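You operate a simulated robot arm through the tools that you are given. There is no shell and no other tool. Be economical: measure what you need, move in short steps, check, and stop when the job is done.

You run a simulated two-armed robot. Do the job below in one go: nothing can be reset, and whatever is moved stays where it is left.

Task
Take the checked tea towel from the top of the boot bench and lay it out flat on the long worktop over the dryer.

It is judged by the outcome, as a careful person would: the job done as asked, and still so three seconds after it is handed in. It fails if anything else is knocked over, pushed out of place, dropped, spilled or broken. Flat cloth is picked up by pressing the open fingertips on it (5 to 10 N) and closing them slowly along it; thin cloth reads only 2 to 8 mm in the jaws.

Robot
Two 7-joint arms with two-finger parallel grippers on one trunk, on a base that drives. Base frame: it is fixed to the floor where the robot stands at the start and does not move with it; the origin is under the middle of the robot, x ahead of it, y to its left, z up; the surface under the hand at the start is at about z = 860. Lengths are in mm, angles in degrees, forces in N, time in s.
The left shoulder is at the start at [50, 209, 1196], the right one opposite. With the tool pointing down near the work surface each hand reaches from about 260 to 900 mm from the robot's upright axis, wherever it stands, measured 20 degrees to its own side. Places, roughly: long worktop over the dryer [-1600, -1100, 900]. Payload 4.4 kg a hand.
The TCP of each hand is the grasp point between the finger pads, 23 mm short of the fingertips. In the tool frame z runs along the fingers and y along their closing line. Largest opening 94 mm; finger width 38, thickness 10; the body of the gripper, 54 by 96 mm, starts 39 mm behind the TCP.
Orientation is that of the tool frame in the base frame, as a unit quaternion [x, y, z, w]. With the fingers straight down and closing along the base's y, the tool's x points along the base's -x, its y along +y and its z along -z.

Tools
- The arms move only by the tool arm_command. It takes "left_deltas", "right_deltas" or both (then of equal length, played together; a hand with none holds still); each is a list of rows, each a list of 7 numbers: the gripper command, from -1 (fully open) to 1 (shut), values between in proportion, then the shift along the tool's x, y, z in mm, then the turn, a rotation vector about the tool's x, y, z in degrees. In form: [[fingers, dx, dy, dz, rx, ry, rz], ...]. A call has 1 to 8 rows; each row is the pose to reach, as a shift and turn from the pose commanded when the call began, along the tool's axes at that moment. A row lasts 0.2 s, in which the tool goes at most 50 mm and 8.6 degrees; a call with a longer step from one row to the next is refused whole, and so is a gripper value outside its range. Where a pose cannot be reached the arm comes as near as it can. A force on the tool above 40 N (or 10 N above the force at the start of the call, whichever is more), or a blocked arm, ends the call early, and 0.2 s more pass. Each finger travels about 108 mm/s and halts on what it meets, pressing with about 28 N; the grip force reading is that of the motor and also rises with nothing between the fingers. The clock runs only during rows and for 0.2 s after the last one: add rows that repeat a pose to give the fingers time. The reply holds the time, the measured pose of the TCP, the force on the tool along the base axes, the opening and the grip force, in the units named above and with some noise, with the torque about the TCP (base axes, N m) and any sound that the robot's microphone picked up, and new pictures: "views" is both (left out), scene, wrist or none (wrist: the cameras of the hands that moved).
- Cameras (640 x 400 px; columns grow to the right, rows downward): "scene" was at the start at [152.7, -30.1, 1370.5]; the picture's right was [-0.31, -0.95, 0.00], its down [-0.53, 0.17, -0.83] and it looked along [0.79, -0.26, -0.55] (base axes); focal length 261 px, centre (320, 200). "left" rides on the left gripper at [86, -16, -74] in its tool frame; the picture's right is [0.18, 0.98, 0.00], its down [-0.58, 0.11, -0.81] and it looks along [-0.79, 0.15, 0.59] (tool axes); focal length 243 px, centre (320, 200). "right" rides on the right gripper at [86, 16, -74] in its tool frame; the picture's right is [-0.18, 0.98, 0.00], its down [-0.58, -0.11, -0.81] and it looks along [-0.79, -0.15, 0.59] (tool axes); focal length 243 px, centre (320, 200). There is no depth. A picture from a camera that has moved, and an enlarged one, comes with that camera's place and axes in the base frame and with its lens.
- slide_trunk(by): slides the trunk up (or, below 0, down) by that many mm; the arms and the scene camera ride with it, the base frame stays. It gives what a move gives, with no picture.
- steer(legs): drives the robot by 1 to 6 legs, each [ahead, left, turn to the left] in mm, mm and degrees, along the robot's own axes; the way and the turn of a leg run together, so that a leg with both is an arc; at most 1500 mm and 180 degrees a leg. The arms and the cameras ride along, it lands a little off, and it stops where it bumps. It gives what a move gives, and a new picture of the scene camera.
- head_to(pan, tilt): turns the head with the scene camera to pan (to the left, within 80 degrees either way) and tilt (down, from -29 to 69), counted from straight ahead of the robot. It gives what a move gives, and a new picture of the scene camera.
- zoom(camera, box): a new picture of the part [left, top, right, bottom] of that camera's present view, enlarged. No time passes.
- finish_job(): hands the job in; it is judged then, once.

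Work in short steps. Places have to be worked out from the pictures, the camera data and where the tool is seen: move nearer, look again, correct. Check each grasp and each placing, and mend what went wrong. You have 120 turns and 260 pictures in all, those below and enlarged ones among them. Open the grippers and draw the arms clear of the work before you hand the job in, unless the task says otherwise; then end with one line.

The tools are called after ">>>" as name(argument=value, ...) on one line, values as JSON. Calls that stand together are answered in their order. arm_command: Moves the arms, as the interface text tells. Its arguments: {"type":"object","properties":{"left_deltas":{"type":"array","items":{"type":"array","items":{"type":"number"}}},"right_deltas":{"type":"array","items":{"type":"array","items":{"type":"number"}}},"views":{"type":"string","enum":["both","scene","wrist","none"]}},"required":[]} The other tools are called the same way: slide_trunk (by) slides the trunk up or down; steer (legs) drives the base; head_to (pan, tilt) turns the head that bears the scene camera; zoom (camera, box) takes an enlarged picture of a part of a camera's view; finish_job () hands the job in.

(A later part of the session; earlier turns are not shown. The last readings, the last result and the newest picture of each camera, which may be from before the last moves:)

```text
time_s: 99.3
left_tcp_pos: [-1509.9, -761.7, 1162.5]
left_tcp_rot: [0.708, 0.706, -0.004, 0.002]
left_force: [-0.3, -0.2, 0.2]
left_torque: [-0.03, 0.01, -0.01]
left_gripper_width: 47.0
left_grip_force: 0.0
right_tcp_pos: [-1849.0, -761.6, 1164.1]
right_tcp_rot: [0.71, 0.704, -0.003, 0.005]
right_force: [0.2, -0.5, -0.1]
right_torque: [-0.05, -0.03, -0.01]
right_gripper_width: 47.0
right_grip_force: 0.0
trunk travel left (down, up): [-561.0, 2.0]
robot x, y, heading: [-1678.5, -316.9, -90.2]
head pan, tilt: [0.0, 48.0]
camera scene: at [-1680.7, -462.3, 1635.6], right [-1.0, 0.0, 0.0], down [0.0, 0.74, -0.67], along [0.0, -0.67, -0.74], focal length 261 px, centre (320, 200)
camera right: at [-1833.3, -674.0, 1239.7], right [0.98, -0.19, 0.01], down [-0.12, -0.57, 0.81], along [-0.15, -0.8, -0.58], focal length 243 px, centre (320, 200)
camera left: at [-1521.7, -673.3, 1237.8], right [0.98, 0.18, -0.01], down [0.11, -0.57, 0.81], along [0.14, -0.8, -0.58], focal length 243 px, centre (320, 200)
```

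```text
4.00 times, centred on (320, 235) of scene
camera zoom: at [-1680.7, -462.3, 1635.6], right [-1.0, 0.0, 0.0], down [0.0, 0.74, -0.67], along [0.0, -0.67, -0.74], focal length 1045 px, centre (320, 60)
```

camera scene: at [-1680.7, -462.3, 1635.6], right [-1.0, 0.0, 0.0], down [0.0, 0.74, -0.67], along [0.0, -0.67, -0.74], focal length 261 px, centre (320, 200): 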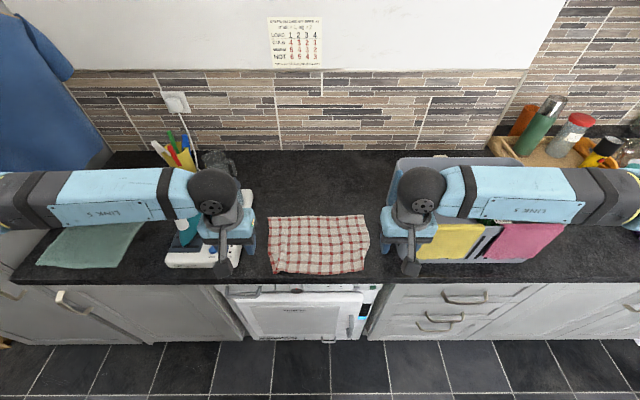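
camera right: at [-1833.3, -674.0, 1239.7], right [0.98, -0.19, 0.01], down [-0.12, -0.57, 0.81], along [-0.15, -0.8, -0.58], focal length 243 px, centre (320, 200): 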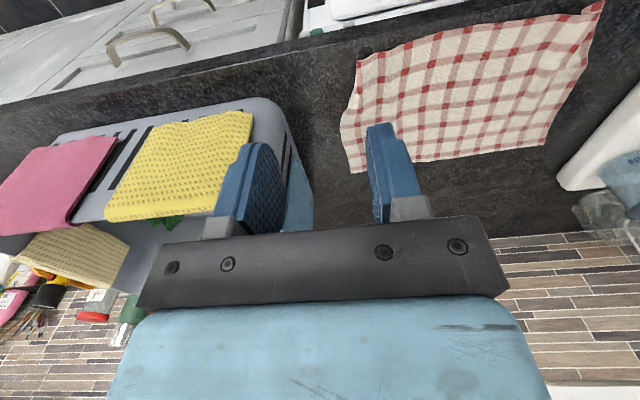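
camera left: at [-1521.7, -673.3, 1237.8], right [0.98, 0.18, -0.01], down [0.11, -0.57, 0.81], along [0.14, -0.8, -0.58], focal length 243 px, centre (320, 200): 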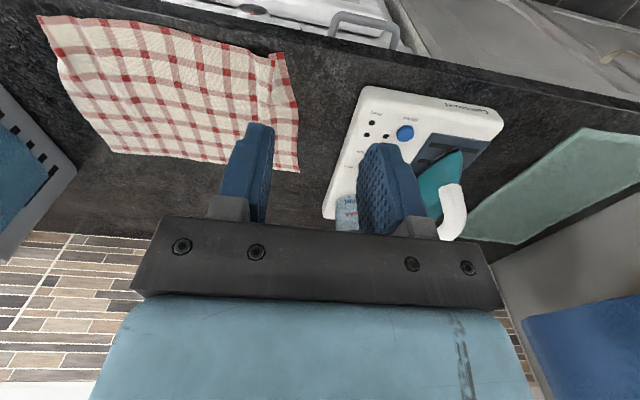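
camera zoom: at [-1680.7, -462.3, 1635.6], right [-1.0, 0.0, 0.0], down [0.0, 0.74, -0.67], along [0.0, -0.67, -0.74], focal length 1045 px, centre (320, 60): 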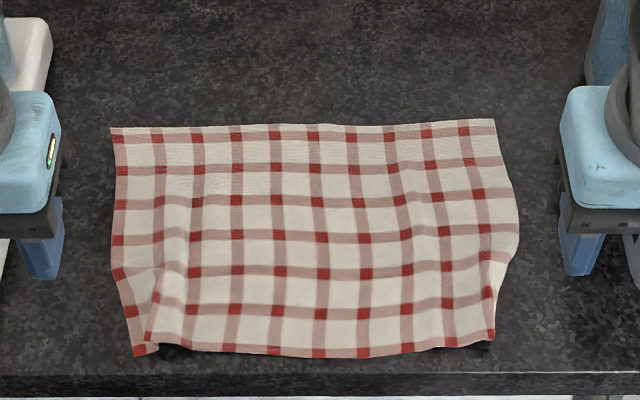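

Much better and square, but the near edge is still a bit short: a ripple at near-left and a possible tuck at near-right. I zoom in on both.

>>> zoom(camera="right", box=[320, 30, 480, 130])

>>> zoom(camera="left", box=[180, 30, 340, 130])

>>> zoom(camera="scene", box=[335, 225, 391, 281])

```text
4.00 times, centred on (400, 80) of right
camera zoom: at [-1833.3, -674.0, 1239.7], right [0.98, -0.19, 0.01], down [-0.12, -0.57, 0.81], along [-0.15, -0.8, -0.58], focal length 970 px, centre (0, 680)
```

zoom: 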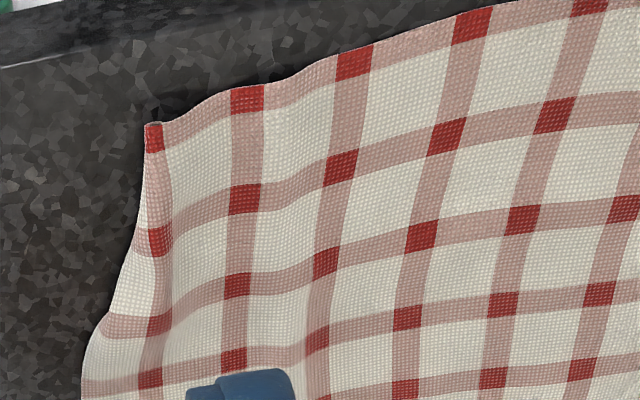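

```text
4.00 times, centred on (260, 80) of left
camera zoom: at [-1521.7, -673.3, 1237.8], right [0.98, 0.18, -0.01], down [0.11, -0.57, 0.81], along [0.14, -0.8, -0.58], focal length 970 px, centre (560, 680)
```

zoom: 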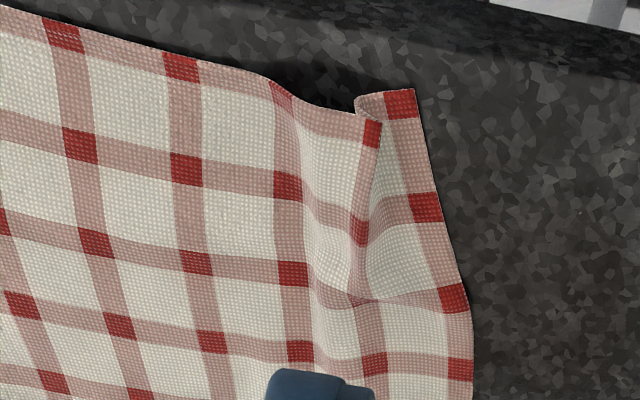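

```text
7.14 times, centred on (363, 253) of scene
camera zoom: at [-1680.7, -462.3, 1635.6], right [-1.0, 0.0, 0.0], down [0.0, 0.74, -0.67], along [0.0, -0.67, -0.74], focal length 1866 px, centre (13, -179)
```

zoom: 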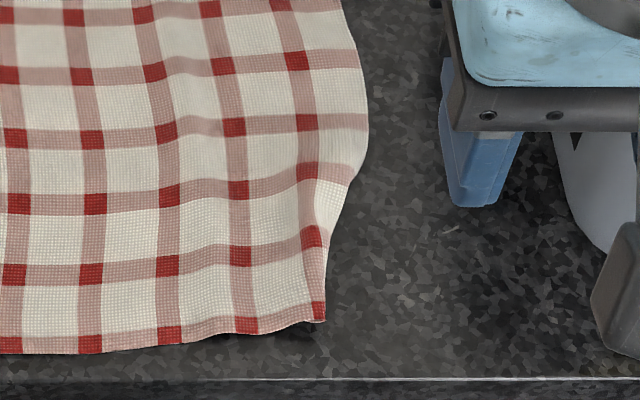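

Clear picture: near-left has a small S-fold (outer flap to be pulled out ~20 mm), near-right has a ~25 mm strip tucked under. Left first: right hand anchors mid-cloth, left fingertips press the flap and pull it outward.

>>> arm_command(left_deltas=[[0.5, -30, -8, 0, 0, 0, 0], [1, -60, -16, 0, 0, 0, 0], [1, -85, -24, 10, 0, 0, 0], [1, -103, -30, 30, 0, 0, 0], [1, -103, -30, 70, 0, 0, 0], [1, -103, -30, 115, 0, 0, 0], [1, -103, -30, 160, 0, 0, 0], [1, -103, -30, 205, 0, 0, 0]], right_deltas=[[0.5, -30, 38, 0, 0, 0, 0], [0.8, -60, 76, 0, 0, 0, 0], [0.8, -92, 114, 10, 0, 0, 0], [0.8, -123, 150, 30, 0, 0, 0], [0.8, -123, 169, 70, 0, 0, 0], [0.8, -123, 169, 115, 0, 0, 0], [0.8, -123, 169, 160, 0, 0, 0], [0.8, -123, 169, 205, 0, 0, 0]], views="wrist")

```text
refused: row 3 steps farther than a row can; nothing moved
```

>>> arm_command(left_deltas=[[0.5, -30, -8, 0, 0, 0, 0], [1, -60, -16, 0, 0, 0, 0], [1, -85, -24, 10, 0, 0, 0], [1, -103, -30, 30, 0, 0, 0], [1, -103, -30, 70, 0, 0, 0], [1, -103, -30, 115, 0, 0, 0], [1, -103, -30, 160, 0, 0, 0], [1, -103, -30, 205, 0, 0, 0]], right_deltas=[[0.5, -30, 36, 0, 0, 0, 0], [0.8, -60, 72, 0, 0, 0, 0], [0.8, -88, 108, 8, 0, 0, 0], [0.8, -112, 144, 28, 0, 0, 0], [0.8, -123, 169, 65, 0, 0, 0], [0.8, -123, 169, 112, 0, 0, 0], [0.8, -123, 169, 160, 0, 0, 0], [0.8, -123, 169, 205, 0, 0, 0]], views="wrist")

```text
time_s: 101.1
left_tcp_pos: [-1537.3, -869.1, 957.1]
left_tcp_rot: [0.708, 0.706, -0.004, 0.001]
left_force: [0.4, 0.5, -0.6]
left_torque: [0.02, -0.02, 0.0]
left_gripper_width: 0.0
left_grip_force: 27.7
right_tcp_pos: [-1679.2, -890.4, 958.4]
right_tcp_rot: [0.709, 0.705, -0.001, 0.004]
right_force: [0.2, -0.8, -0.8]
right_torque: [0.03, 0.0, -0.03]
right_gripper_width: 9.4
right_grip_force: 0.1
trunk travel left (down, up): [-561.0, 2.0]
robot x, y, heading: [-1676.8, -317.1, -90.2]
head pan, tilt: [0.0, 48.0]
camera right: at [-1664.5, -803.1, 1034.2], right [0.98, -0.19, 0.01], down [-0.12, -0.58, 0.81], along [-0.15, -0.8, -0.59], focal length 243 px, centre (320, 200)
camera left: at [-1551.7, -781.1, 1031.7], right [0.98, 0.18, -0.01], down [0.11, -0.58, 0.81], along [0.14, -0.8, -0.59], focal length 243 px, centre (320, 200)
```

right: 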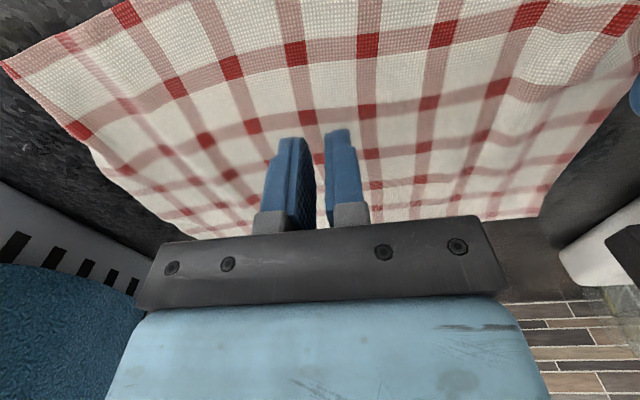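
left: 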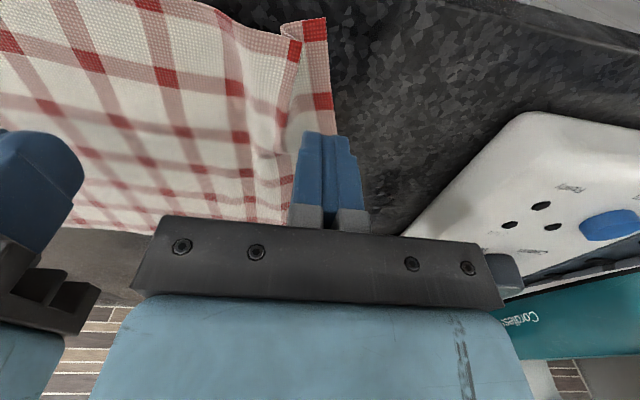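

I shift the left fingers onto the flap (≈[−1550,−852]) and lower both to light contact.

>>> arm_command(left_deltas=[[1, 17, -12, 0, 0, 0, 0], [1, 17, -12, 12, 0, 0, 0], [1, 17, -12, 20, 0, 0, 0], [1, 17, -12, 22.5, 0, 0, 0], [1, 17, -12, 24, 0, 0, 0], [1, 17, -12, 24, 0, 0, 0]], right_deltas=[[0.8, 0, 0, 0, 0, 0, 0], [0.8, 0, 0, 12, 0, 0, 0], [0.8, 0, 0, 20, 0, 0, 0], [0.8, 0, 0, 23, 0, 0, 0], [0.8, 0, 0, 25, 0, 0, 0], [0.8, 0, 0, 25, 0, 0, 0]], views="wrist")

```text
time_s: 102.5
left_tcp_pos: [-1550.9, -850.5, 935.2]
left_tcp_rot: [0.708, 0.706, -0.005, 0.002]
left_force: [2.3, 0.8, 11.4]
left_torque: [0.21, 0.0, -0.06]
left_gripper_width: 0.0
left_grip_force: 28.4
right_tcp_pos: [-1681.0, -889.4, 934.3]
right_tcp_rot: [0.709, 0.706, -0.002, 0.004]
right_force: [0.0, -1.0, -0.1]
right_torque: [-0.01, 0.02, 0.01]
right_gripper_width: 9.1
right_grip_force: 0.0
trunk travel left (down, up): [-561.0, 2.0]
robot x, y, heading: [-1680.4, -319.3, -90.3]
head pan, tilt: [0.0, 48.0]
camera right: at [-1664.5, -802.1, 1010.3], right [0.98, -0.19, 0.01], down [-0.12, -0.57, 0.81], along [-0.15, -0.8, -0.59], focal length 243 px, centre (320, 200)
camera left: at [-1564.8, -763.1, 1009.5], right [0.98, 0.18, -0.01], down [0.11, -0.57, 0.81], along [0.14, -0.8, -0.59], focal length 243 px, centre (320, 200)
```

right: 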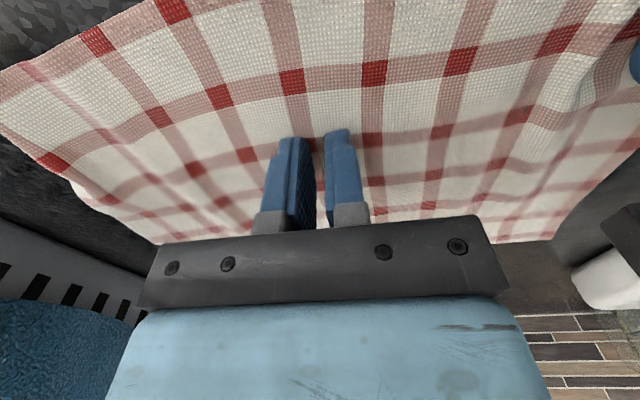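
left: 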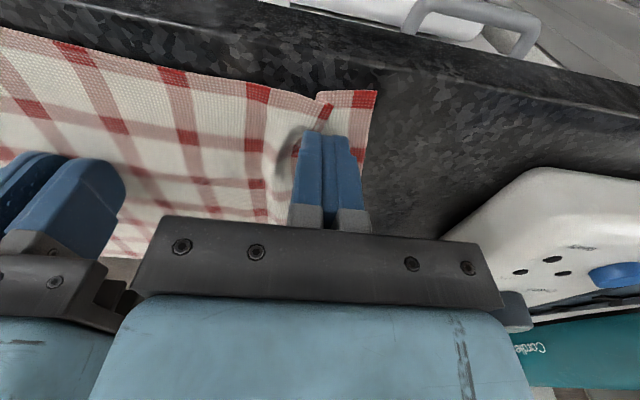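

Left fingers press the flap. Right adds pressure as anchor and the left drags outward 32 mm.

>>> arm_command(left_deltas=[[1, 0, 0, 0, 0, 0, 0], [1, 0, 0, 0, 0, 0, 0], [1, 0, 6, 0, 0, 0, 0], [1, 0, 12, 0, 0, 0, 0], [1, 0, 18, 0, 0, 0, 0], [1, 0, 25, 0, 0, 0, 0], [1, 0, 32, 0, 0, 0, 0], [1, 0, 32, 0, 0, 0, 0]], right_deltas=[[0.8, 0, 0, 1, 0, 0, 0], [0.8, 0, 0, 2, 0, 0, 0], [0.8, 0, 0, 2, 0, 0, 0], [0.8, 0, 0, 2, 0, 0, 0], [0.8, 0, 0, 2, 0, 0, 0], [0.8, 0, 0, 2, 0, 0, 0], [0.8, 0, 0, 2, 0, 0, 0], [0.8, 0, 0, 2, 0, 0, 0]], views="wrist")

```text
time_s: 104.3
left_tcp_pos: [-1516.4, -850.1, 933.9]
left_tcp_rot: [0.708, 0.707, -0.004, 0.001]
left_force: [-1.6, 0.2, 4.3]
left_torque: [0.04, 0.07, 0.0]
left_gripper_width: 0.0
left_grip_force: 28.3
right_tcp_pos: [-1680.1, -889.6, 935.2]
right_tcp_rot: [0.709, 0.705, -0.001, 0.005]
right_force: [0.0, -2.5, 21.8]
right_torque: [0.25, 0.13, 0.01]
right_gripper_width: 9.1
right_grip_force: 0.1
trunk travel left (down, up): [-561.0, 2.0]
robot x, y, heading: [-1677.6, -317.7, -90.4]
head pan, tilt: [0.0, 48.0]
camera right: at [-1664.2, -802.0, 1009.3], right [0.98, -0.19, 0.01], down [-0.12, -0.57, 0.81], along [-0.15, -0.8, -0.58], focal length 243 px, centre (320, 200)
camera left: at [-1532.1, -762.4, 1009.1], right [0.98, 0.18, 0.0], down [0.11, -0.57, 0.81], along [0.14, -0.8, -0.58], focal length 243 px, centre (320, 200)
```

right: 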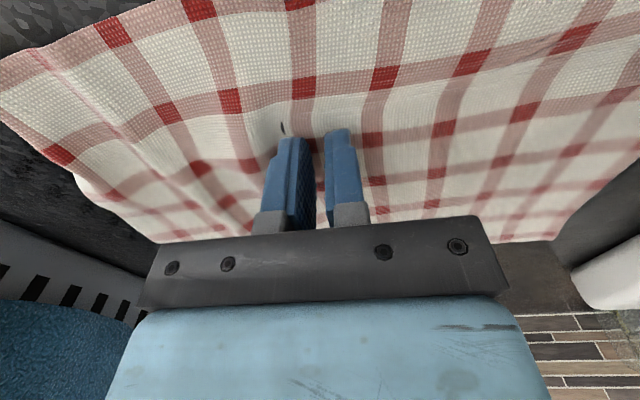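
left: 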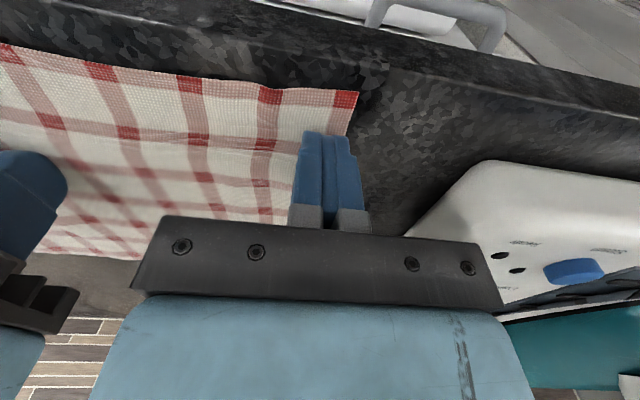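

Near-left corner is fully flat now. The left stays as anchor there; I take the right hand over the near-right tuck with open fingers and look.

>>> arm_command(right_deltas=[[0.8, 0, 0, -6, 0, 0, 0], [0.6, 0, 0, -40, 0, 0, 0], [0.3, 0, -40, -55, 0, 0, 0], [0.1, 0, -80, -55, 0, 0, 0], [-0.06, 10, -110, -55, 0, 0, 0], [-0.06, 10, -110, -25, 0, 0, 0]], left_deltas=[[1, 0, 0, 0.3, 0, 0, 0], [1, 0, 0, 0.6, 0, 0, 0], [1, 0, 0, 0.8, 0, 0, 0], [1, 0, 0, 0.8, 0, 0, 0], [1, 0, 0, 0.8, 0, 0, 0], [1, 0, 0, 0.8, 0, 0, 0]], views="wrist")

>>> zoom(camera="scene", box=[240, 185, 400, 285])

```text
time_s: 105.7
left_tcp_pos: [-1518.2, -849.9, 932.8]
left_tcp_rot: [0.708, 0.706, -0.004, 0.001]
left_force: [0.1, -0.3, 16.7]
left_torque: [0.17, 0.01, 0.02]
left_gripper_width: 0.0
left_grip_force: 27.9
right_tcp_pos: [-1789.3, -880.3, 959.9]
right_tcp_rot: [0.709, 0.705, -0.001, 0.005]
right_force: [0.2, 0.3, 0.0]
right_torque: [-0.02, 0.0, 0.03]
right_gripper_width: 50.0
right_grip_force: 0.1
trunk travel left (down, up): [-561.0, 2.0]
robot x, y, heading: [-1683.2, -313.0, -90.2]
head pan, tilt: [0.0, 48.0]
camera right: at [-1773.7, -791.5, 1034.3], right [0.98, -0.19, 0.01], down [-0.12, -0.57, 0.81], along [-0.15, -0.8, -0.59], focal length 243 px, centre (320, 200)
camera left: at [-1532.8, -762.9, 1008.9], right [0.98, 0.18, -0.01], down [0.11, -0.57, 0.81], along [0.14, -0.8, -0.59], focal length 243 px, centre (320, 200)
```

right: 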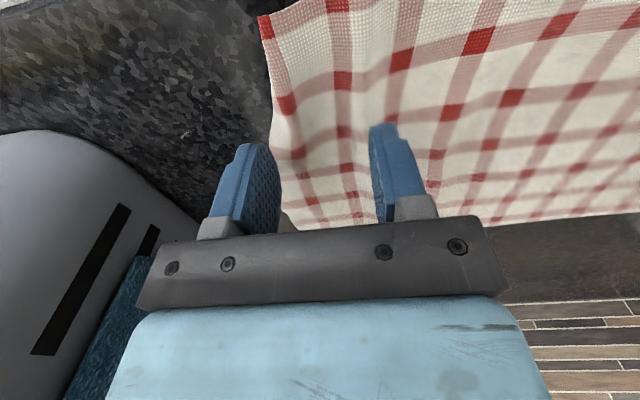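
left: 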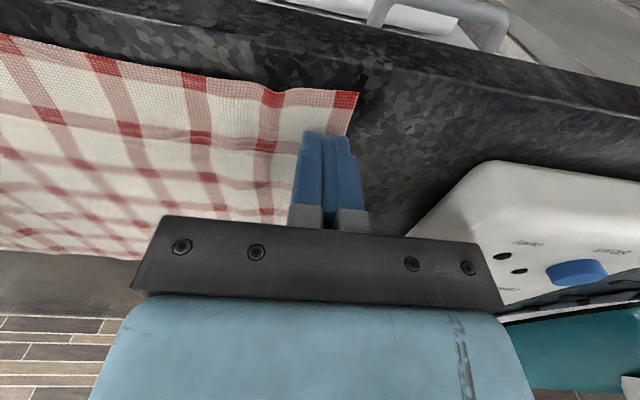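

```text
4.00 times, centred on (320, 235) of scene
camera zoom: at [-1680.5, -463.9, 1635.6], right [-1.0, 0.0, 0.0], down [0.0, 0.74, -0.67], along [0.0, -0.67, -0.74], focal length 1045 px, centre (320, 60)
```

zoom: 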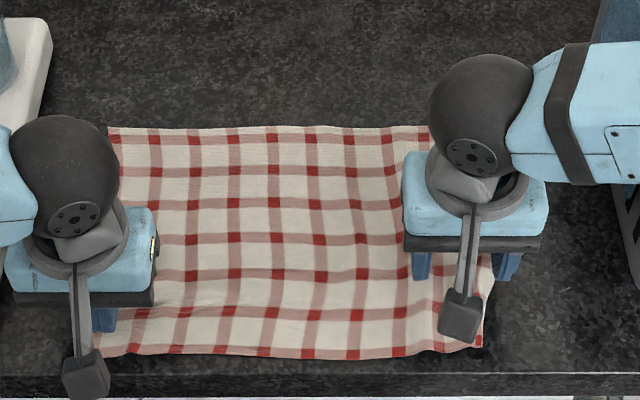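

The tuck's fold corner is at ≈[−1803,−826]. I move over [−1773,−850] with a 37 mm opening and lower to press.

>>> arm_command(right_deltas=[[0.2, 15, 8, 0, 0, 0, 0], [0.2, 30, 16, 0, 0, 0, 0], [0.2, 30, 16, 15, 0, 0, 0], [0.2, 30, 16, 22, 0, 0, 0], [0.2, 30, 16, 24.5, 0, 0, 0], [0.2, 30, 16, 25.5, 0, 0, 0], [0.2, 30, 16, 25.5, 0, 0, 0]], views="wrist")

```text
time_s: 107.3
left_tcp_pos: [-1517.5, -848.1, 934.9]
left_tcp_rot: [0.708, 0.706, -0.005, 0.001]
left_force: [-1.6, 0.4, 6.0]
left_torque: [0.04, 0.02, 0.01]
left_gripper_width: 0.0
left_grip_force: 28.2
right_tcp_pos: [-1771.2, -848.7, 935.2]
right_tcp_rot: [0.709, 0.705, -0.002, 0.007]
right_force: [2.1, -1.1, 35.1]
right_torque: [0.25, 0.79, 0.01]
right_gripper_width: 36.9
right_grip_force: 0.0
trunk travel left (down, up): [-561.0, 2.0]
robot x, y, heading: [-1679.9, -318.0, -90.3]
head pan, tilt: [0.0, 48.0]
camera right: at [-1755.9, -760.9, 1009.9], right [0.98, -0.19, 0.01], down [-0.12, -0.57, 0.81], along [-0.15, -0.8, -0.58], focal length 243 px, centre (320, 200)
```

right: 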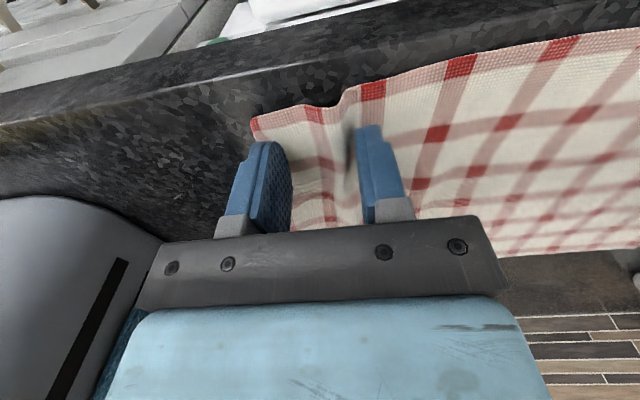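

35 N is too much (double layer); a ridge already sits between the fingers. I back off ~1.8 mm and close slowly.

>>> arm_command(right_deltas=[[0.2, 0, 0, -1.8, 0, 0, 0], [0.3, 0, 0, -1.8, 0, 0, 0], [0.4, 0, 0, -1.8, 0, 0, 0], [0.5, 0, 0, -1.8, 0, 0, 0], [0.62, 0, 0, -1.8, 0, 0, 0], [0.75, 0, 0, -1.8, 0, 0, 0], [0.9, 0, 0, -1.8, 0, 0, 0], [1, 0, 0, -1.8, 0, 0, 0]], views="wrist")

```text
time_s: 109.1
left_tcp_pos: [-1518.6, -848.7, 935.8]
left_tcp_rot: [0.708, 0.706, -0.004, 0.003]
left_force: [-0.8, -0.9, 3.8]
left_torque: [0.05, -0.02, 0.03]
left_gripper_width: 0.0
left_grip_force: 28.0
right_tcp_pos: [-1773.2, -847.9, 935.4]
right_tcp_rot: [0.709, 0.705, -0.002, 0.004]
right_force: [-1.7, -0.3, 31.8]
right_torque: [0.12, 0.13, 0.03]
right_gripper_width: 5.2
right_grip_force: 28.0
trunk travel left (down, up): [-561.0, 2.0]
robot x, y, heading: [-1680.8, -315.5, -90.4]
head pan, tilt: [0.0, 48.0]
camera right: at [-1757.4, -760.0, 1010.2], right [0.98, -0.19, 0.01], down [-0.12, -0.57, 0.81], along [-0.15, -0.8, -0.58], focal length 243 px, centre (320, 200)
```

right: 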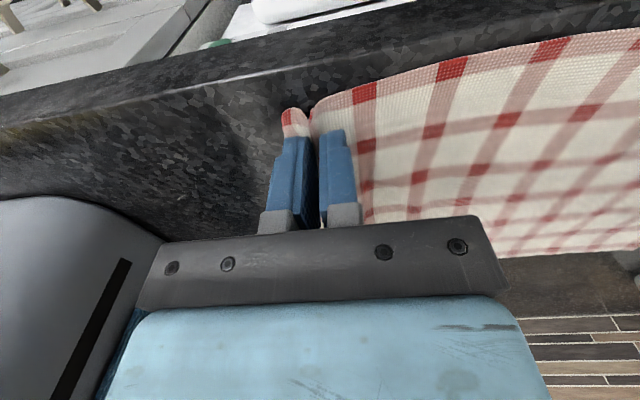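

Gripped (5 mm). I lift this corner ~85 mm so the tucked strip can drop free, and look.

>>> arm_command(right_deltas=[[1, -2, 2, -15, 0, 0, 0], [1, -6, 4, -35, 0, 0, 0], [1, -12, 8, -60, 0, 0, 0], [1, -20, 12, -85, 0, 0, 0], [1, -20, 12, -90, 0, 0, 0], [1, -20, 12, -90, 0, 0, 0]], views="wrist")

>>> zoom(camera="scene", box=[240, 185, 400, 285])

```text
time_s: 110.5
left_tcp_pos: [-1518.0, -851.7, 935.4]
left_tcp_rot: [0.708, 0.707, -0.004, 0.001]
left_force: [-5.2, -4.1, 20.4]
left_torque: [0.1, 0.15, 0.07]
left_gripper_width: 0.1
left_grip_force: 28.3
right_tcp_pos: [-1761.4, -867.3, 1024.7]
right_tcp_rot: [0.709, 0.705, -0.001, 0.005]
right_force: [6.7, 0.5, -3.3]
right_torque: [-0.01, -0.16, 0.0]
right_gripper_width: 2.3
right_grip_force: 28.1
trunk travel left (down, up): [-561.0, 2.0]
robot x, y, heading: [-1680.6, -319.8, -90.3]
head pan, tilt: [0.0, 48.0]
camera right: at [-1746.3, -780.5, 1099.3], right [0.98, -0.19, 0.01], down [-0.12, -0.57, 0.81], along [-0.15, -0.8, -0.59], focal length 243 px, centre (320, 200)
```

right: 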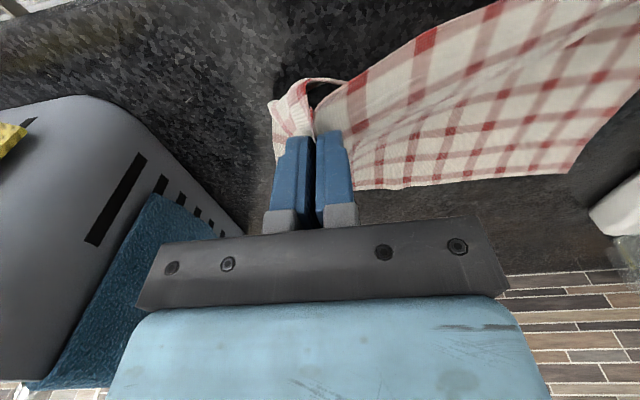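

```text
4.00 times, centred on (320, 235) of scene
camera zoom: at [-1681.1, -464.2, 1635.5], right [-1.0, 0.0, 0.0], down [0.0, 0.74, -0.67], along [0.0, -0.67, -0.74], focal length 1045 px, centre (320, 60)
```

zoom: 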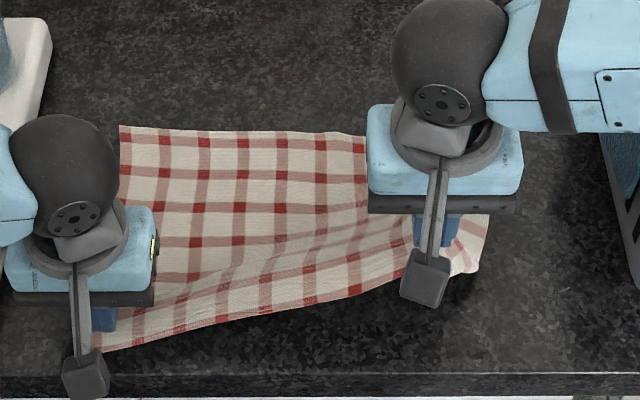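

The strip is hanging free outward now. I lower while moving inward so the wing lands outward, stopping just above contact.

>>> arm_command(right_deltas=[[1, 3, 2, 20, 0, 0, 0], [1, 7, 10, 38, 0, 0, 0], [1, 11, 22, 54, 0, 0, 0], [1, 15, 36, 68, 0, 0, 0], [1, 18, 46, 78, 0, 0, 0], [1, 20, 52, 84, 0, 0, 0], [1, 20, 52, 84, 0, 0, 0]], views="wrist")

>>> zoom(camera="scene", box=[240, 185, 400, 285])

```text
time_s: 112.1
left_tcp_pos: [-1518.9, -851.1, 934.4]
left_tcp_rot: [0.708, 0.707, -0.004, 0.002]
left_force: [-0.5, -4.4, 23.4]
left_torque: [0.11, -0.01, 0.01]
left_gripper_width: 0.0
left_grip_force: 27.4
right_tcp_pos: [-1710.8, -848.8, 940.9]
right_tcp_rot: [0.709, 0.705, -0.001, 0.005]
right_force: [-1.2, 0.2, 3.3]
right_torque: [-0.03, 0.05, 0.02]
right_gripper_width: 2.4
right_grip_force: 27.8
trunk travel left (down, up): [-561.0, 2.0]
robot x, y, heading: [-1684.2, -314.2, -90.2]
head pan, tilt: [0.0, 48.0]
camera right: at [-1694.4, -761.3, 1015.9], right [0.98, -0.19, 0.01], down [-0.12, -0.57, 0.81], along [-0.15, -0.8, -0.59], focal length 243 px, centre (320, 200)
```

right: 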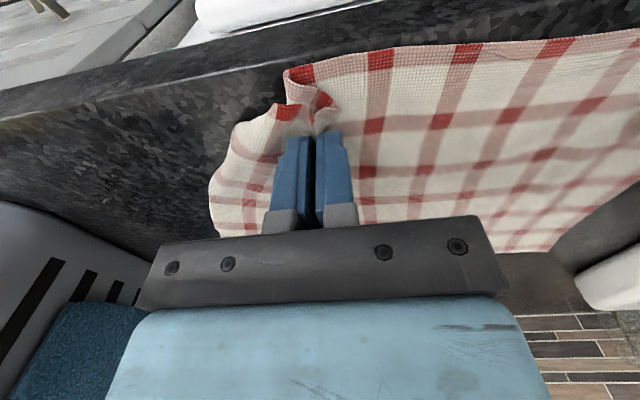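

```text
4.00 times, centred on (320, 235) of scene
camera zoom: at [-1681.9, -463.6, 1635.5], right [-1.0, 0.0, 0.0], down [0.0, 0.74, -0.67], along [0.0, -0.67, -0.74], focal length 1045 px, centre (320, 60)
```

zoom: 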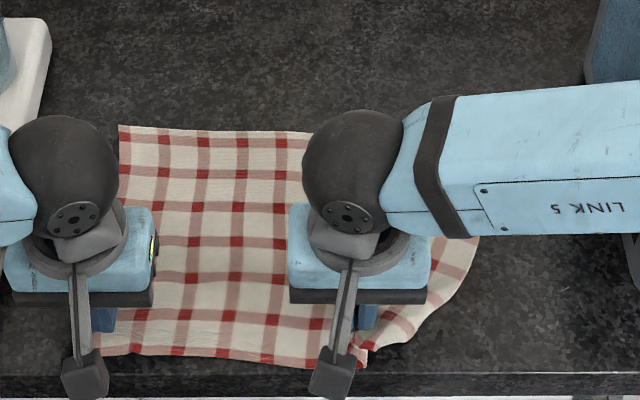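

The wing now lies outward on top. I release by opening in place and lift away.

>>> arm_command(right_deltas=[[0.8, 0, 0, 0, 0, 0, 0], [0.5, 0, 0, 0, 0, 0, 0], [0.3, 0, 0, -2, 0, 0, 0], [0.3, 0, 0, -15, 0, 0, 0], [0.3, 0, 0, -45, 0, 0, 0], [0.5, 0, -30, -75, 0, 0, 0], [0.8, 0, -75, -85, 0, 0, 0], [1, 0, -110, -95, 0, 0, 0]], views="wrist")

>>> zoom(camera="scene", box=[240, 185, 400, 285])

```text
time_s: 113.9
left_tcp_pos: [-1518.7, -850.1, 933.6]
left_tcp_rot: [0.707, 0.707, -0.004, 0.002]
left_force: [-0.2, -4.6, 24.3]
left_torque: [0.11, -0.06, -0.03]
left_gripper_width: 0.0
left_grip_force: 28.3
right_tcp_pos: [-1820.5, -845.8, 1034.9]
right_tcp_rot: [0.709, 0.705, -0.001, 0.005]
right_force: [0.1, -0.4, -0.3]
right_torque: [0.03, 0.0, 0.03]
right_gripper_width: 0.0
right_grip_force: 28.1
trunk travel left (down, up): [-561.0, 2.0]
robot x, y, heading: [-1682.6, -318.3, -90.1]
head pan, tilt: [0.0, 48.0]
camera right: at [-1805.3, -759.0, 1110.0], right [0.98, -0.19, 0.01], down [-0.12, -0.57, 0.81], along [-0.15, -0.8, -0.59], focal length 243 px, centre (320, 200)
```

right: 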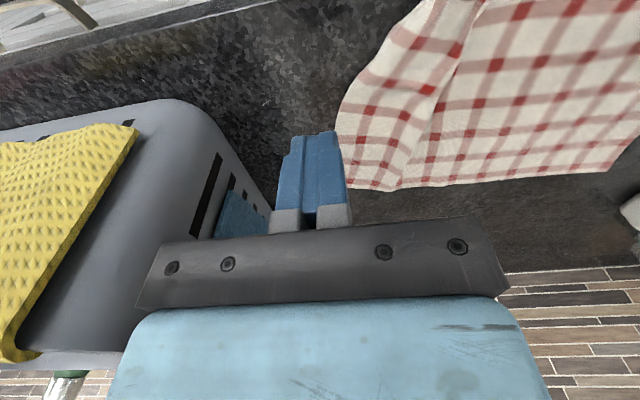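

```text
4.00 times, centred on (320, 235) of scene
camera zoom: at [-1682.8, -463.2, 1635.5], right [-1.0, 0.0, 0.0], down [0.0, 0.74, -0.67], along [0.0, -0.67, -0.74], focal length 1045 px, centre (320, 60)
```

zoom: 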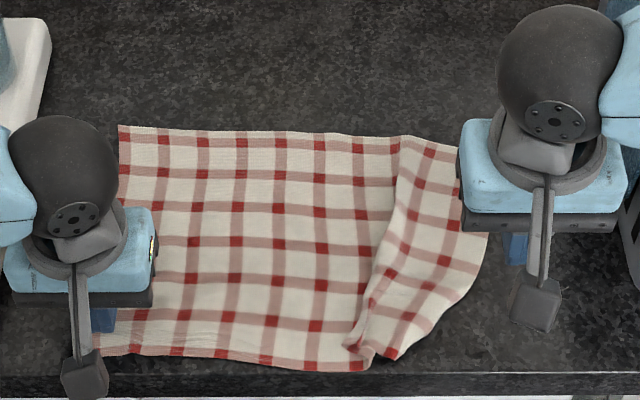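

The whole strip is out now, leaving just one S-fold. I'll press the wing near its corner (≈[−1753,−850]) and drag it outward to stretch the near edge flat.

>>> arm_command(left_deltas=[[1, 0, 0, -0.5, 0, 0, 0], [1, 0, 0, -0.5, 0, 0, 0], [1, 0, 0, -0.5, 0, 0, 0], [1, 0, 0, -0.5, 0, 0, 0], [1, 0, 0, -0.5, 0, 0, 0], [1, 0, 0, -0.5, 0, 0, 0]], right_deltas=[[1, -2, 35, 10, 0, 0, 0], [1, -4, 67, 35, 0, 0, 0], [1, -4, 67, 70, 0, 0, 0], [1, -4, 67, 88, 0, 0, 0], [1, -4, 67, 95, 0, 0, 0], [1, -4, 67, 95, 0, 0, 0]], views="wrist")

```text
time_s: 115.3
left_tcp_pos: [-1519.6, -849.0, 935.0]
left_tcp_rot: [0.707, 0.707, -0.005, 0.001]
left_force: [-2.4, -0.6, 18.0]
left_torque: [0.17, 0.04, -0.01]
left_gripper_width: 0.2
left_grip_force: 28.6
right_tcp_pos: [-1753.8, -850.9, 940.1]
right_tcp_rot: [0.709, 0.705, -0.001, 0.005]
right_force: [-0.2, 0.9, 0.8]
right_torque: [-0.02, 0.03, -0.01]
right_gripper_width: 0.0
right_grip_force: 27.7
trunk travel left (down, up): [-561.0, 2.0]
robot x, y, heading: [-1684.8, -313.4, -90.2]
head pan, tilt: [0.0, 48.0]
camera right: at [-1737.6, -764.4, 1015.2], right [0.98, -0.19, 0.01], down [-0.12, -0.57, 0.81], along [-0.15, -0.8, -0.59], focal length 243 px, centre (320, 200)
camera left: at [-1533.0, -762.6, 1008.9], right [0.98, 0.18, 0.0], down [0.11, -0.58, 0.81], along [0.14, -0.8, -0.59], focal length 243 px, centre (320, 200)
```

right: 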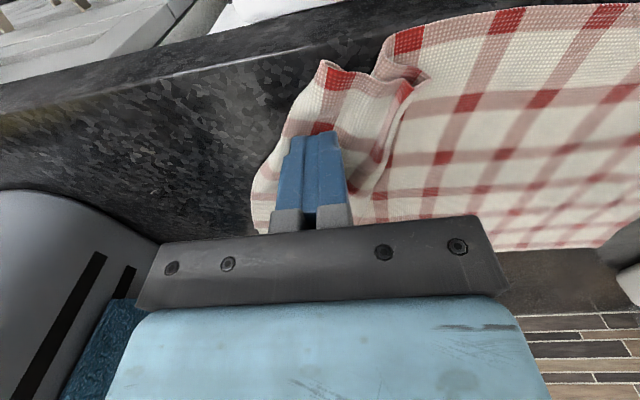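
left: 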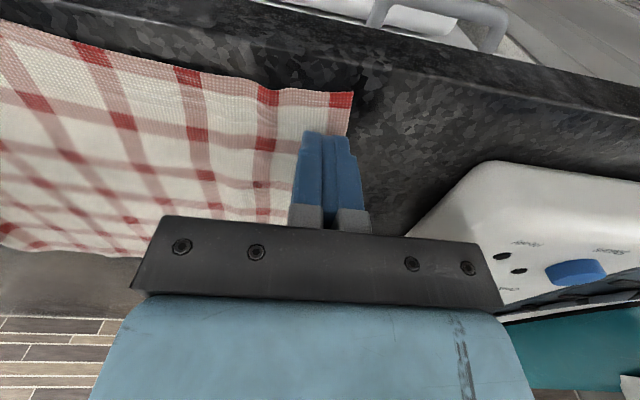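

The fingers sit right over the wing. I press and drag outward 48 mm.

>>> arm_command(right_deltas=[[1, 0, 0, 4.5, 0, 0, 0], [1, 0, 0, 5.8, 0, 0, 0], [1, -1, -8, 5.8, 0, 0, 0], [1, -2, -16, 5.8, 0, 0, 0], [1, -3, -24, 5.8, 0, 0, 0], [1, -4, -32, 5.8, 0, 0, 0], [1, -5, -40, 5.8, 0, 0, 0], [1, -6, -48, 5.8, 0, 0, 0]], views="wrist")

```text
time_s: 117.1
left_tcp_pos: [-1518.1, -849.4, 934.9]
left_tcp_rot: [0.708, 0.706, -0.005, 0.001]
left_force: [-2.0, -0.7, 8.1]
left_torque: [0.03, 0.0, 0.01]
left_gripper_width: 0.0
left_grip_force: 27.5
right_tcp_pos: [-1799.8, -857.5, 935.1]
right_tcp_rot: [0.709, 0.705, -0.001, 0.004]
right_force: [2.9, -0.5, 16.9]
right_torque: [0.27, 0.05, -0.07]
right_gripper_width: 0.2
right_grip_force: 27.8
trunk travel left (down, up): [-561.0, 2.0]
robot x, y, heading: [-1677.6, -314.3, -90.5]
head pan, tilt: [0.0, 48.0]
camera right: at [-1784.4, -770.6, 1009.9], right [0.98, -0.19, 0.01], down [-0.12, -0.57, 0.81], along [-0.15, -0.8, -0.58], focal length 243 px, centre (320, 200)
```

right: 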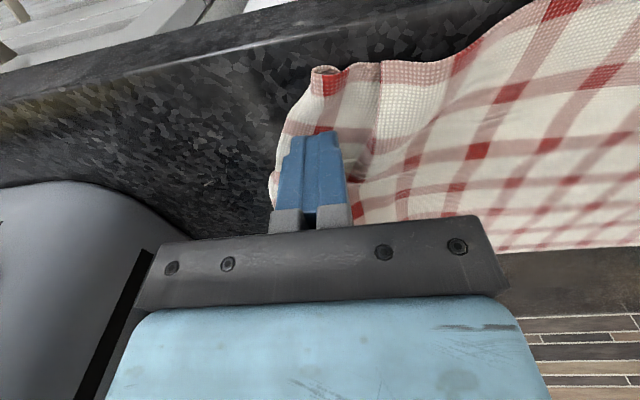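

Working well: the wing moves out and the fold is opening. I continue another ~40 mm outward.

>>> arm_command(right_deltas=[[1, -1, -8, 0, 0, 0, 0], [1, -2, -16, 0, 0, 0, 0], [1, -2, -24, 0, 0, 0, 0], [1, -2, -31, 0, 0, 0, 0], [1, -2, -37, 0, 0, 0, 0], [1, -2, -37, 0, 0, 0, 0]], views="wrist")

>>> zoom(camera="scene", box=[240, 185, 400, 285])

```text
time_s: 118.5
left_tcp_pos: [-1516.7, -849.0, 934.2]
left_tcp_rot: [0.708, 0.707, -0.004, 0.001]
left_force: [-5.3, 0.4, 5.3]
left_torque: [0.07, 0.1, 0.04]
left_gripper_width: 0.0
left_grip_force: 27.2
right_tcp_pos: [-1837.4, -859.7, 934.7]
right_tcp_rot: [0.709, 0.705, -0.002, 0.004]
right_force: [7.5, -1.2, 15.3]
right_torque: [0.17, -0.12, -0.07]
right_gripper_width: 0.0
right_grip_force: 28.1
trunk travel left (down, up): [-561.0, 2.0]
robot x, y, heading: [-1684.1, -314.9, -90.1]
head pan, tilt: [0.0, 48.0]
camera right: at [-1821.1, -772.6, 1010.1], right [0.98, -0.19, 0.01], down [-0.12, -0.57, 0.81], along [-0.15, -0.8, -0.59], focal length 243 px, centre (320, 200)
```

right: 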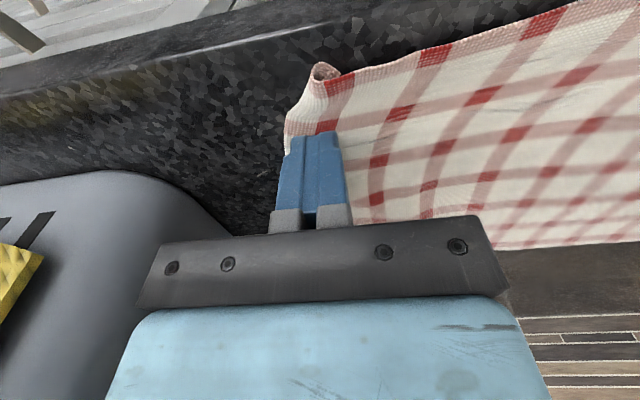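

```text
4.00 times, centred on (320, 235) of scene
camera zoom: at [-1679.8, -463.4, 1635.5], right [-1.0, 0.0, 0.0], down [0.0, 0.74, -0.67], along [0.0, -0.67, -0.74], focal length 1045 px, centre (320, 60)
```

zoom: 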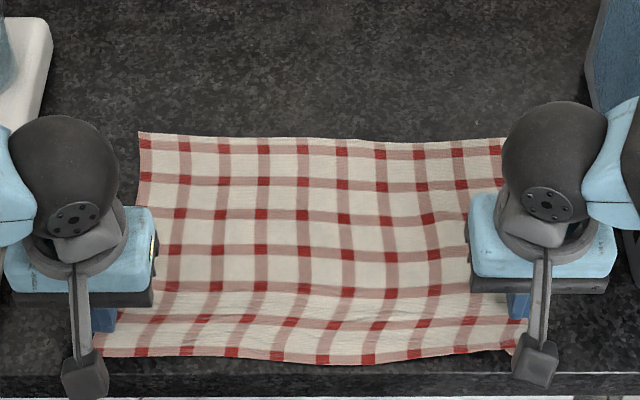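

The near edge is stretched out flat; only the corner tip curls up slightly. I lift both hands straight up slowly and see how it rests.

>>> arm_command(left_deltas=[[1, 0, 0, -2, 0, 0, 0], [1, 0, 0, -10, 0, 0, 0], [1, 0, 0, -40, 0, 0, 0], [1, 0, 0, -80, 0, 0, 0], [1, 10, 15, -120, 0, 0, 0], [1, 40, 30, -150, 0, 0, 0]], right_deltas=[[1, 0, 0, -2, 0, 0, 0], [1, 0, 0, -10, 0, 0, 0], [1, 0, 0, -40, 0, 0, 0], [1, 0, 0, -80, 0, 0, 0], [1, 10, -15, -120, 0, 0, 0], [1, 40, -30, -150, 0, 0, 0]], views="wrist")

>>> zoom(camera="scene", box=[240, 185, 400, 285])

```text
time_s: 119.9
left_tcp_pos: [-1488.1, -807.3, 1085.7]
left_tcp_rot: [0.708, 0.706, -0.005, 0.003]
left_force: [0.0, 0.3, -0.5]
left_torque: [-0.06, -0.05, 0.02]
left_gripper_width: 0.0
left_grip_force: 27.7
right_tcp_pos: [-1866.3, -815.2, 1084.2]
right_tcp_rot: [0.709, 0.705, -0.002, 0.005]
right_force: [-0.1, 0.0, 0.1]
right_torque: [-0.06, 0.0, -0.02]
right_gripper_width: 0.0
right_grip_force: 28.2
trunk travel left (down, up): [-561.0, 2.0]
robot x, y, heading: [-1681.6, -317.0, -90.4]
head pan, tilt: [0.0, 48.0]
camera right: at [-1851.6, -728.8, 1158.9], right [0.98, -0.19, 0.01], down [-0.11, -0.57, 0.81], along [-0.15, -0.8, -0.58], focal length 243 px, centre (320, 200)
camera left: at [-1501.3, -719.2, 1159.1], right [0.98, 0.18, -0.01], down [0.11, -0.57, 0.81], along [0.14, -0.8, -0.58], focal length 243 px, centre (320, 200)
```

right: 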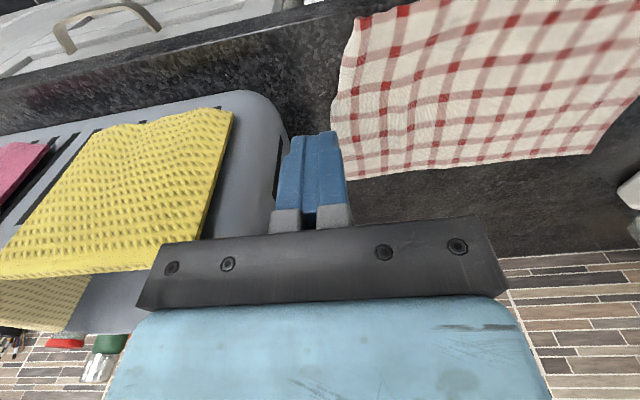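
left: 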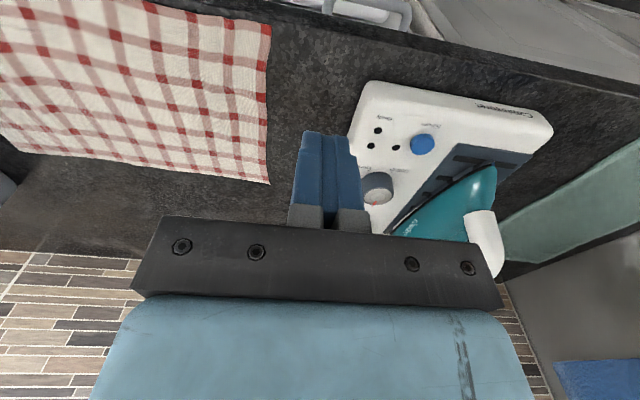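

```text
4.00 times, centred on (320, 235) of scene
camera zoom: at [-1680.8, -461.4, 1635.6], right [-1.0, 0.0, 0.0], down [0.0, 0.74, -0.67], along [0.0, -0.67, -0.74], focal length 1045 px, centre (320, 60)
```

zoom: 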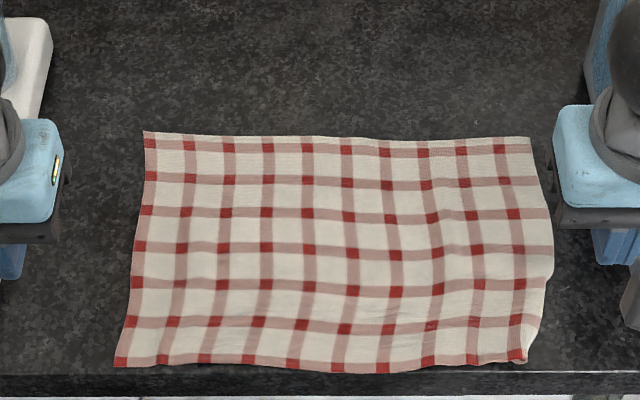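

Very good overall. The near edge is right at the worktop's front, so I'll later draw the cloth ~50 mm back by pressing near the far edge. First a close look at the near-right corner.

>>> zoom(camera="right", box=[320, 0, 480, 100])

>>> zoom(camera="scene", box=[335, 235, 391, 291])

```text
4.00 times, centred on (400, 50) of right
camera zoom: at [-1851.6, -728.8, 1158.9], right [0.98, -0.19, 0.01], down [-0.11, -0.57, 0.81], along [-0.15, -0.8, -0.58], focal length 970 px, centre (0, 800)
```

zoom: 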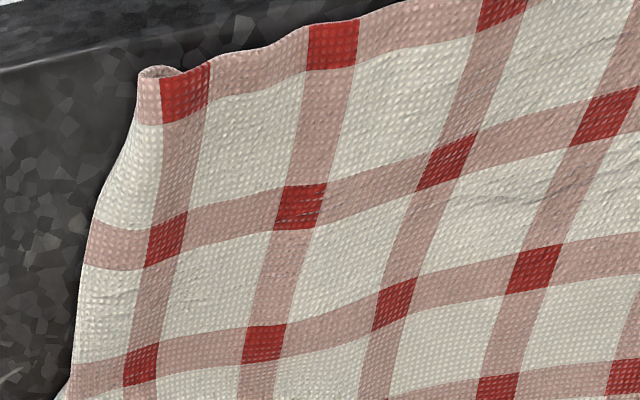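

```text
7.14 times, centred on (363, 263) of scene
camera zoom: at [-1680.8, -461.4, 1635.6], right [-1.0, 0.0, 0.0], down [0.0, 0.74, -0.67], along [0.0, -0.67, -0.74], focal length 1866 px, centre (13, -250)
```

zoom: 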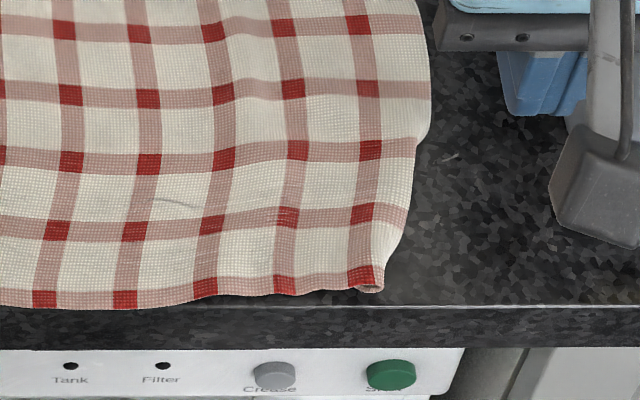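

Only a tiny rolled tip there. Now I take both hands over the far half of the cloth (y≈−995) to press and draw it back toward the wall.

>>> arm_command(left_deltas=[[1, -25, -35, 0, 0, 0, 0], [1, -62, -62, 0, 0, 0, 0], [1, -104, -84, 0, 0, 0, 0], [1, -148, -102, 0, 0, 0, 0], [1, -188, -102, 10, 0, 0, 0], [1, -188, -102, 55, 0, 0, 0], [1, -188, -102, 100, 0, 0, 0], [1, -188, -102, 140, 0, 0, 0]], right_deltas=[[1, -10, 35, 0, 0, 0, 0], [1, -45, 62, 0, 0, 0, 0], [1, -90, 80, 0, 0, 0, 0], [1, -136, 91, 0, 0, 0, 0], [1, -180, 91, 10, 0, 0, 0], [1, -180, 91, 55, 0, 0, 0], [1, -180, 91, 100, 0, 0, 0], [1, -180, 91, 140, 0, 0, 0]], views="scene")

```text
time_s: 121.7
left_tcp_pos: [-1588.9, -1001.0, 944.5]
left_tcp_rot: [0.708, 0.706, -0.004, 0.001]
left_force: [0.6, -0.4, 0.8]
left_torque: [0.01, 0.04, 0.0]
left_gripper_width: 0.0
left_grip_force: 27.9
right_tcp_pos: [-1777.0, -1004.1, 944.1]
right_tcp_rot: [0.709, 0.705, -0.002, 0.003]
right_force: [-0.2, 0.1, 0.2]
right_torque: [0.02, -0.03, 0.0]
right_gripper_width: 0.2
right_grip_force: 27.9
trunk travel left (down, up): [-561.0, 2.0]
robot x, y, heading: [-1678.0, -315.2, -90.4]
head pan, tilt: [0.0, 48.0]
camera scene: at [-1680.5, -467.4, 1635.2], right [-1.0, 0.0, 0.0], down [0.0, 0.74, -0.67], along [0.0, -0.67, -0.74], focal length 261 px, centre (320, 200)
```

scene: 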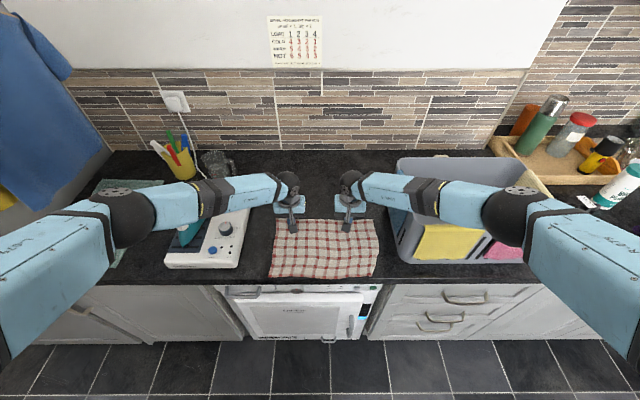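

Clear of basket and iron. I lower to contact.

>>> arm_command(left_deltas=[[1, 0, 0, 6, 0, 0, 0], [1, 0, 0, 9, 0, 0, 0], [1, 0, 0, 10.5, 0, 0, 0], [1, 0, 0, 11.3, 0, 0, 0], [1, 0, 0, 11.3, 0, 0, 0]], right_deltas=[[1, 0, 0, 6, 0, 0, 0], [1, 0, 0, 9, 0, 0, 0], [1, 0, 0, 10.5, 0, 0, 0], [1, 0, 0, 11.3, 0, 0, 0], [1, 0, 0, 11.3, 0, 0, 0]], views="none")

```text
time_s: 122.9
left_tcp_pos: [-1591.3, -999.9, 935.8]
left_tcp_rot: [0.708, 0.706, -0.004, 0.002]
left_force: [-0.8, 0.2, 3.1]
left_torque: [-0.02, -0.01, 0.0]
left_gripper_width: 0.2
left_grip_force: 28.4
right_tcp_pos: [-1776.7, -1000.8, 934.5]
right_tcp_rot: [0.709, 0.705, -0.002, 0.005]
right_force: [0.2, -1.6, 8.2]
right_torque: [-0.1, 0.03, 0.03]
right_gripper_width: 0.0
right_grip_force: 27.6
trunk travel left (down, up): [-561.0, 2.0]
robot x, y, heading: [-1684.1, -319.9, -90.5]
head pan, tilt: [0.0, 48.0]
```

Light contact on both. I press a bit more on the left and draw both back 55 mm toward the wall.

>>> arm_command(left_deltas=[[1, 0, 0, 0.8, 0, 0, 0], [1, -9, 0, 0.8, 0, 0, 0], [1, -18, 0, 0.8, 0, 0, 0], [1, -27, 0, 0.8, 0, 0, 0], [1, -36, 0, 0.8, 0, 0, 0], [1, -46, 0, 0.8, 0, 0, 0], [1, -56, 0, 0.8, 0, 0, 0], [1, -56, 0, 0.8, 0, 0, 0]], right_deltas=[[1, 0, 0, 0.3, 0, 0, 0], [1, -9, 0, 0.3, 0, 0, 0], [1, -18, 0, 0.3, 0, 0, 0], [1, -27, 0, 0.3, 0, 0, 0], [1, -36, 0, 0.3, 0, 0, 0], [1, -46, 0, 0.3, 0, 0, 0], [1, -56, 0, 0.3, 0, 0, 0], [1, -56, 0, 0.3, 0, 0, 0]], views="none")

>>> zoom(camera="scene", box=[240, 175, 400, 275])

```text
time_s: 124.7
left_tcp_pos: [-1591.4, -1054.0, 934.6]
left_tcp_rot: [0.708, 0.706, -0.004, 0.002]
left_force: [-0.5, 1.1, 7.2]
left_torque: [0.0, 0.01, 0.0]
left_gripper_width: 0.1
left_grip_force: 27.9
right_tcp_pos: [-1777.9, -1056.6, 934.2]
right_tcp_rot: [0.709, 0.705, -0.002, 0.005]
right_force: [0.2, -0.4, 3.4]
right_torque: [-0.01, -0.01, -0.01]
right_gripper_width: 0.1
right_grip_force: 27.6
trunk travel left (down, up): [-561.0, 2.0]
robot x, y, heading: [-1680.8, -316.5, -90.5]
head pan, tilt: [0.0, 48.0]
```

```text
4.00 times, centred on (320, 225) of scene
camera zoom: at [-1680.8, -464.0, 1635.4], right [-1.0, 0.0, 0.0], down [0.0, 0.74, -0.67], along [0.0, -0.67, -0.74], focal length 1045 px, centre (320, 100)
```

zoom: 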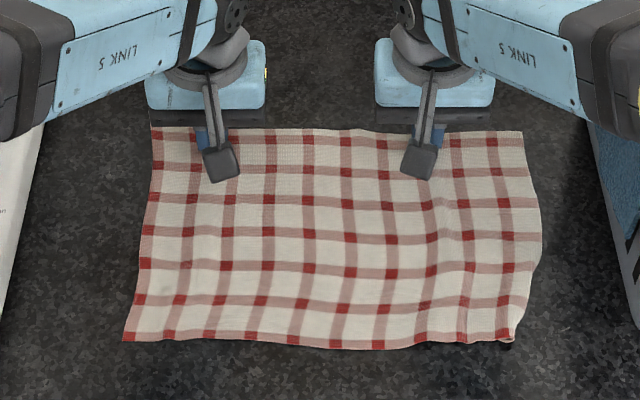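

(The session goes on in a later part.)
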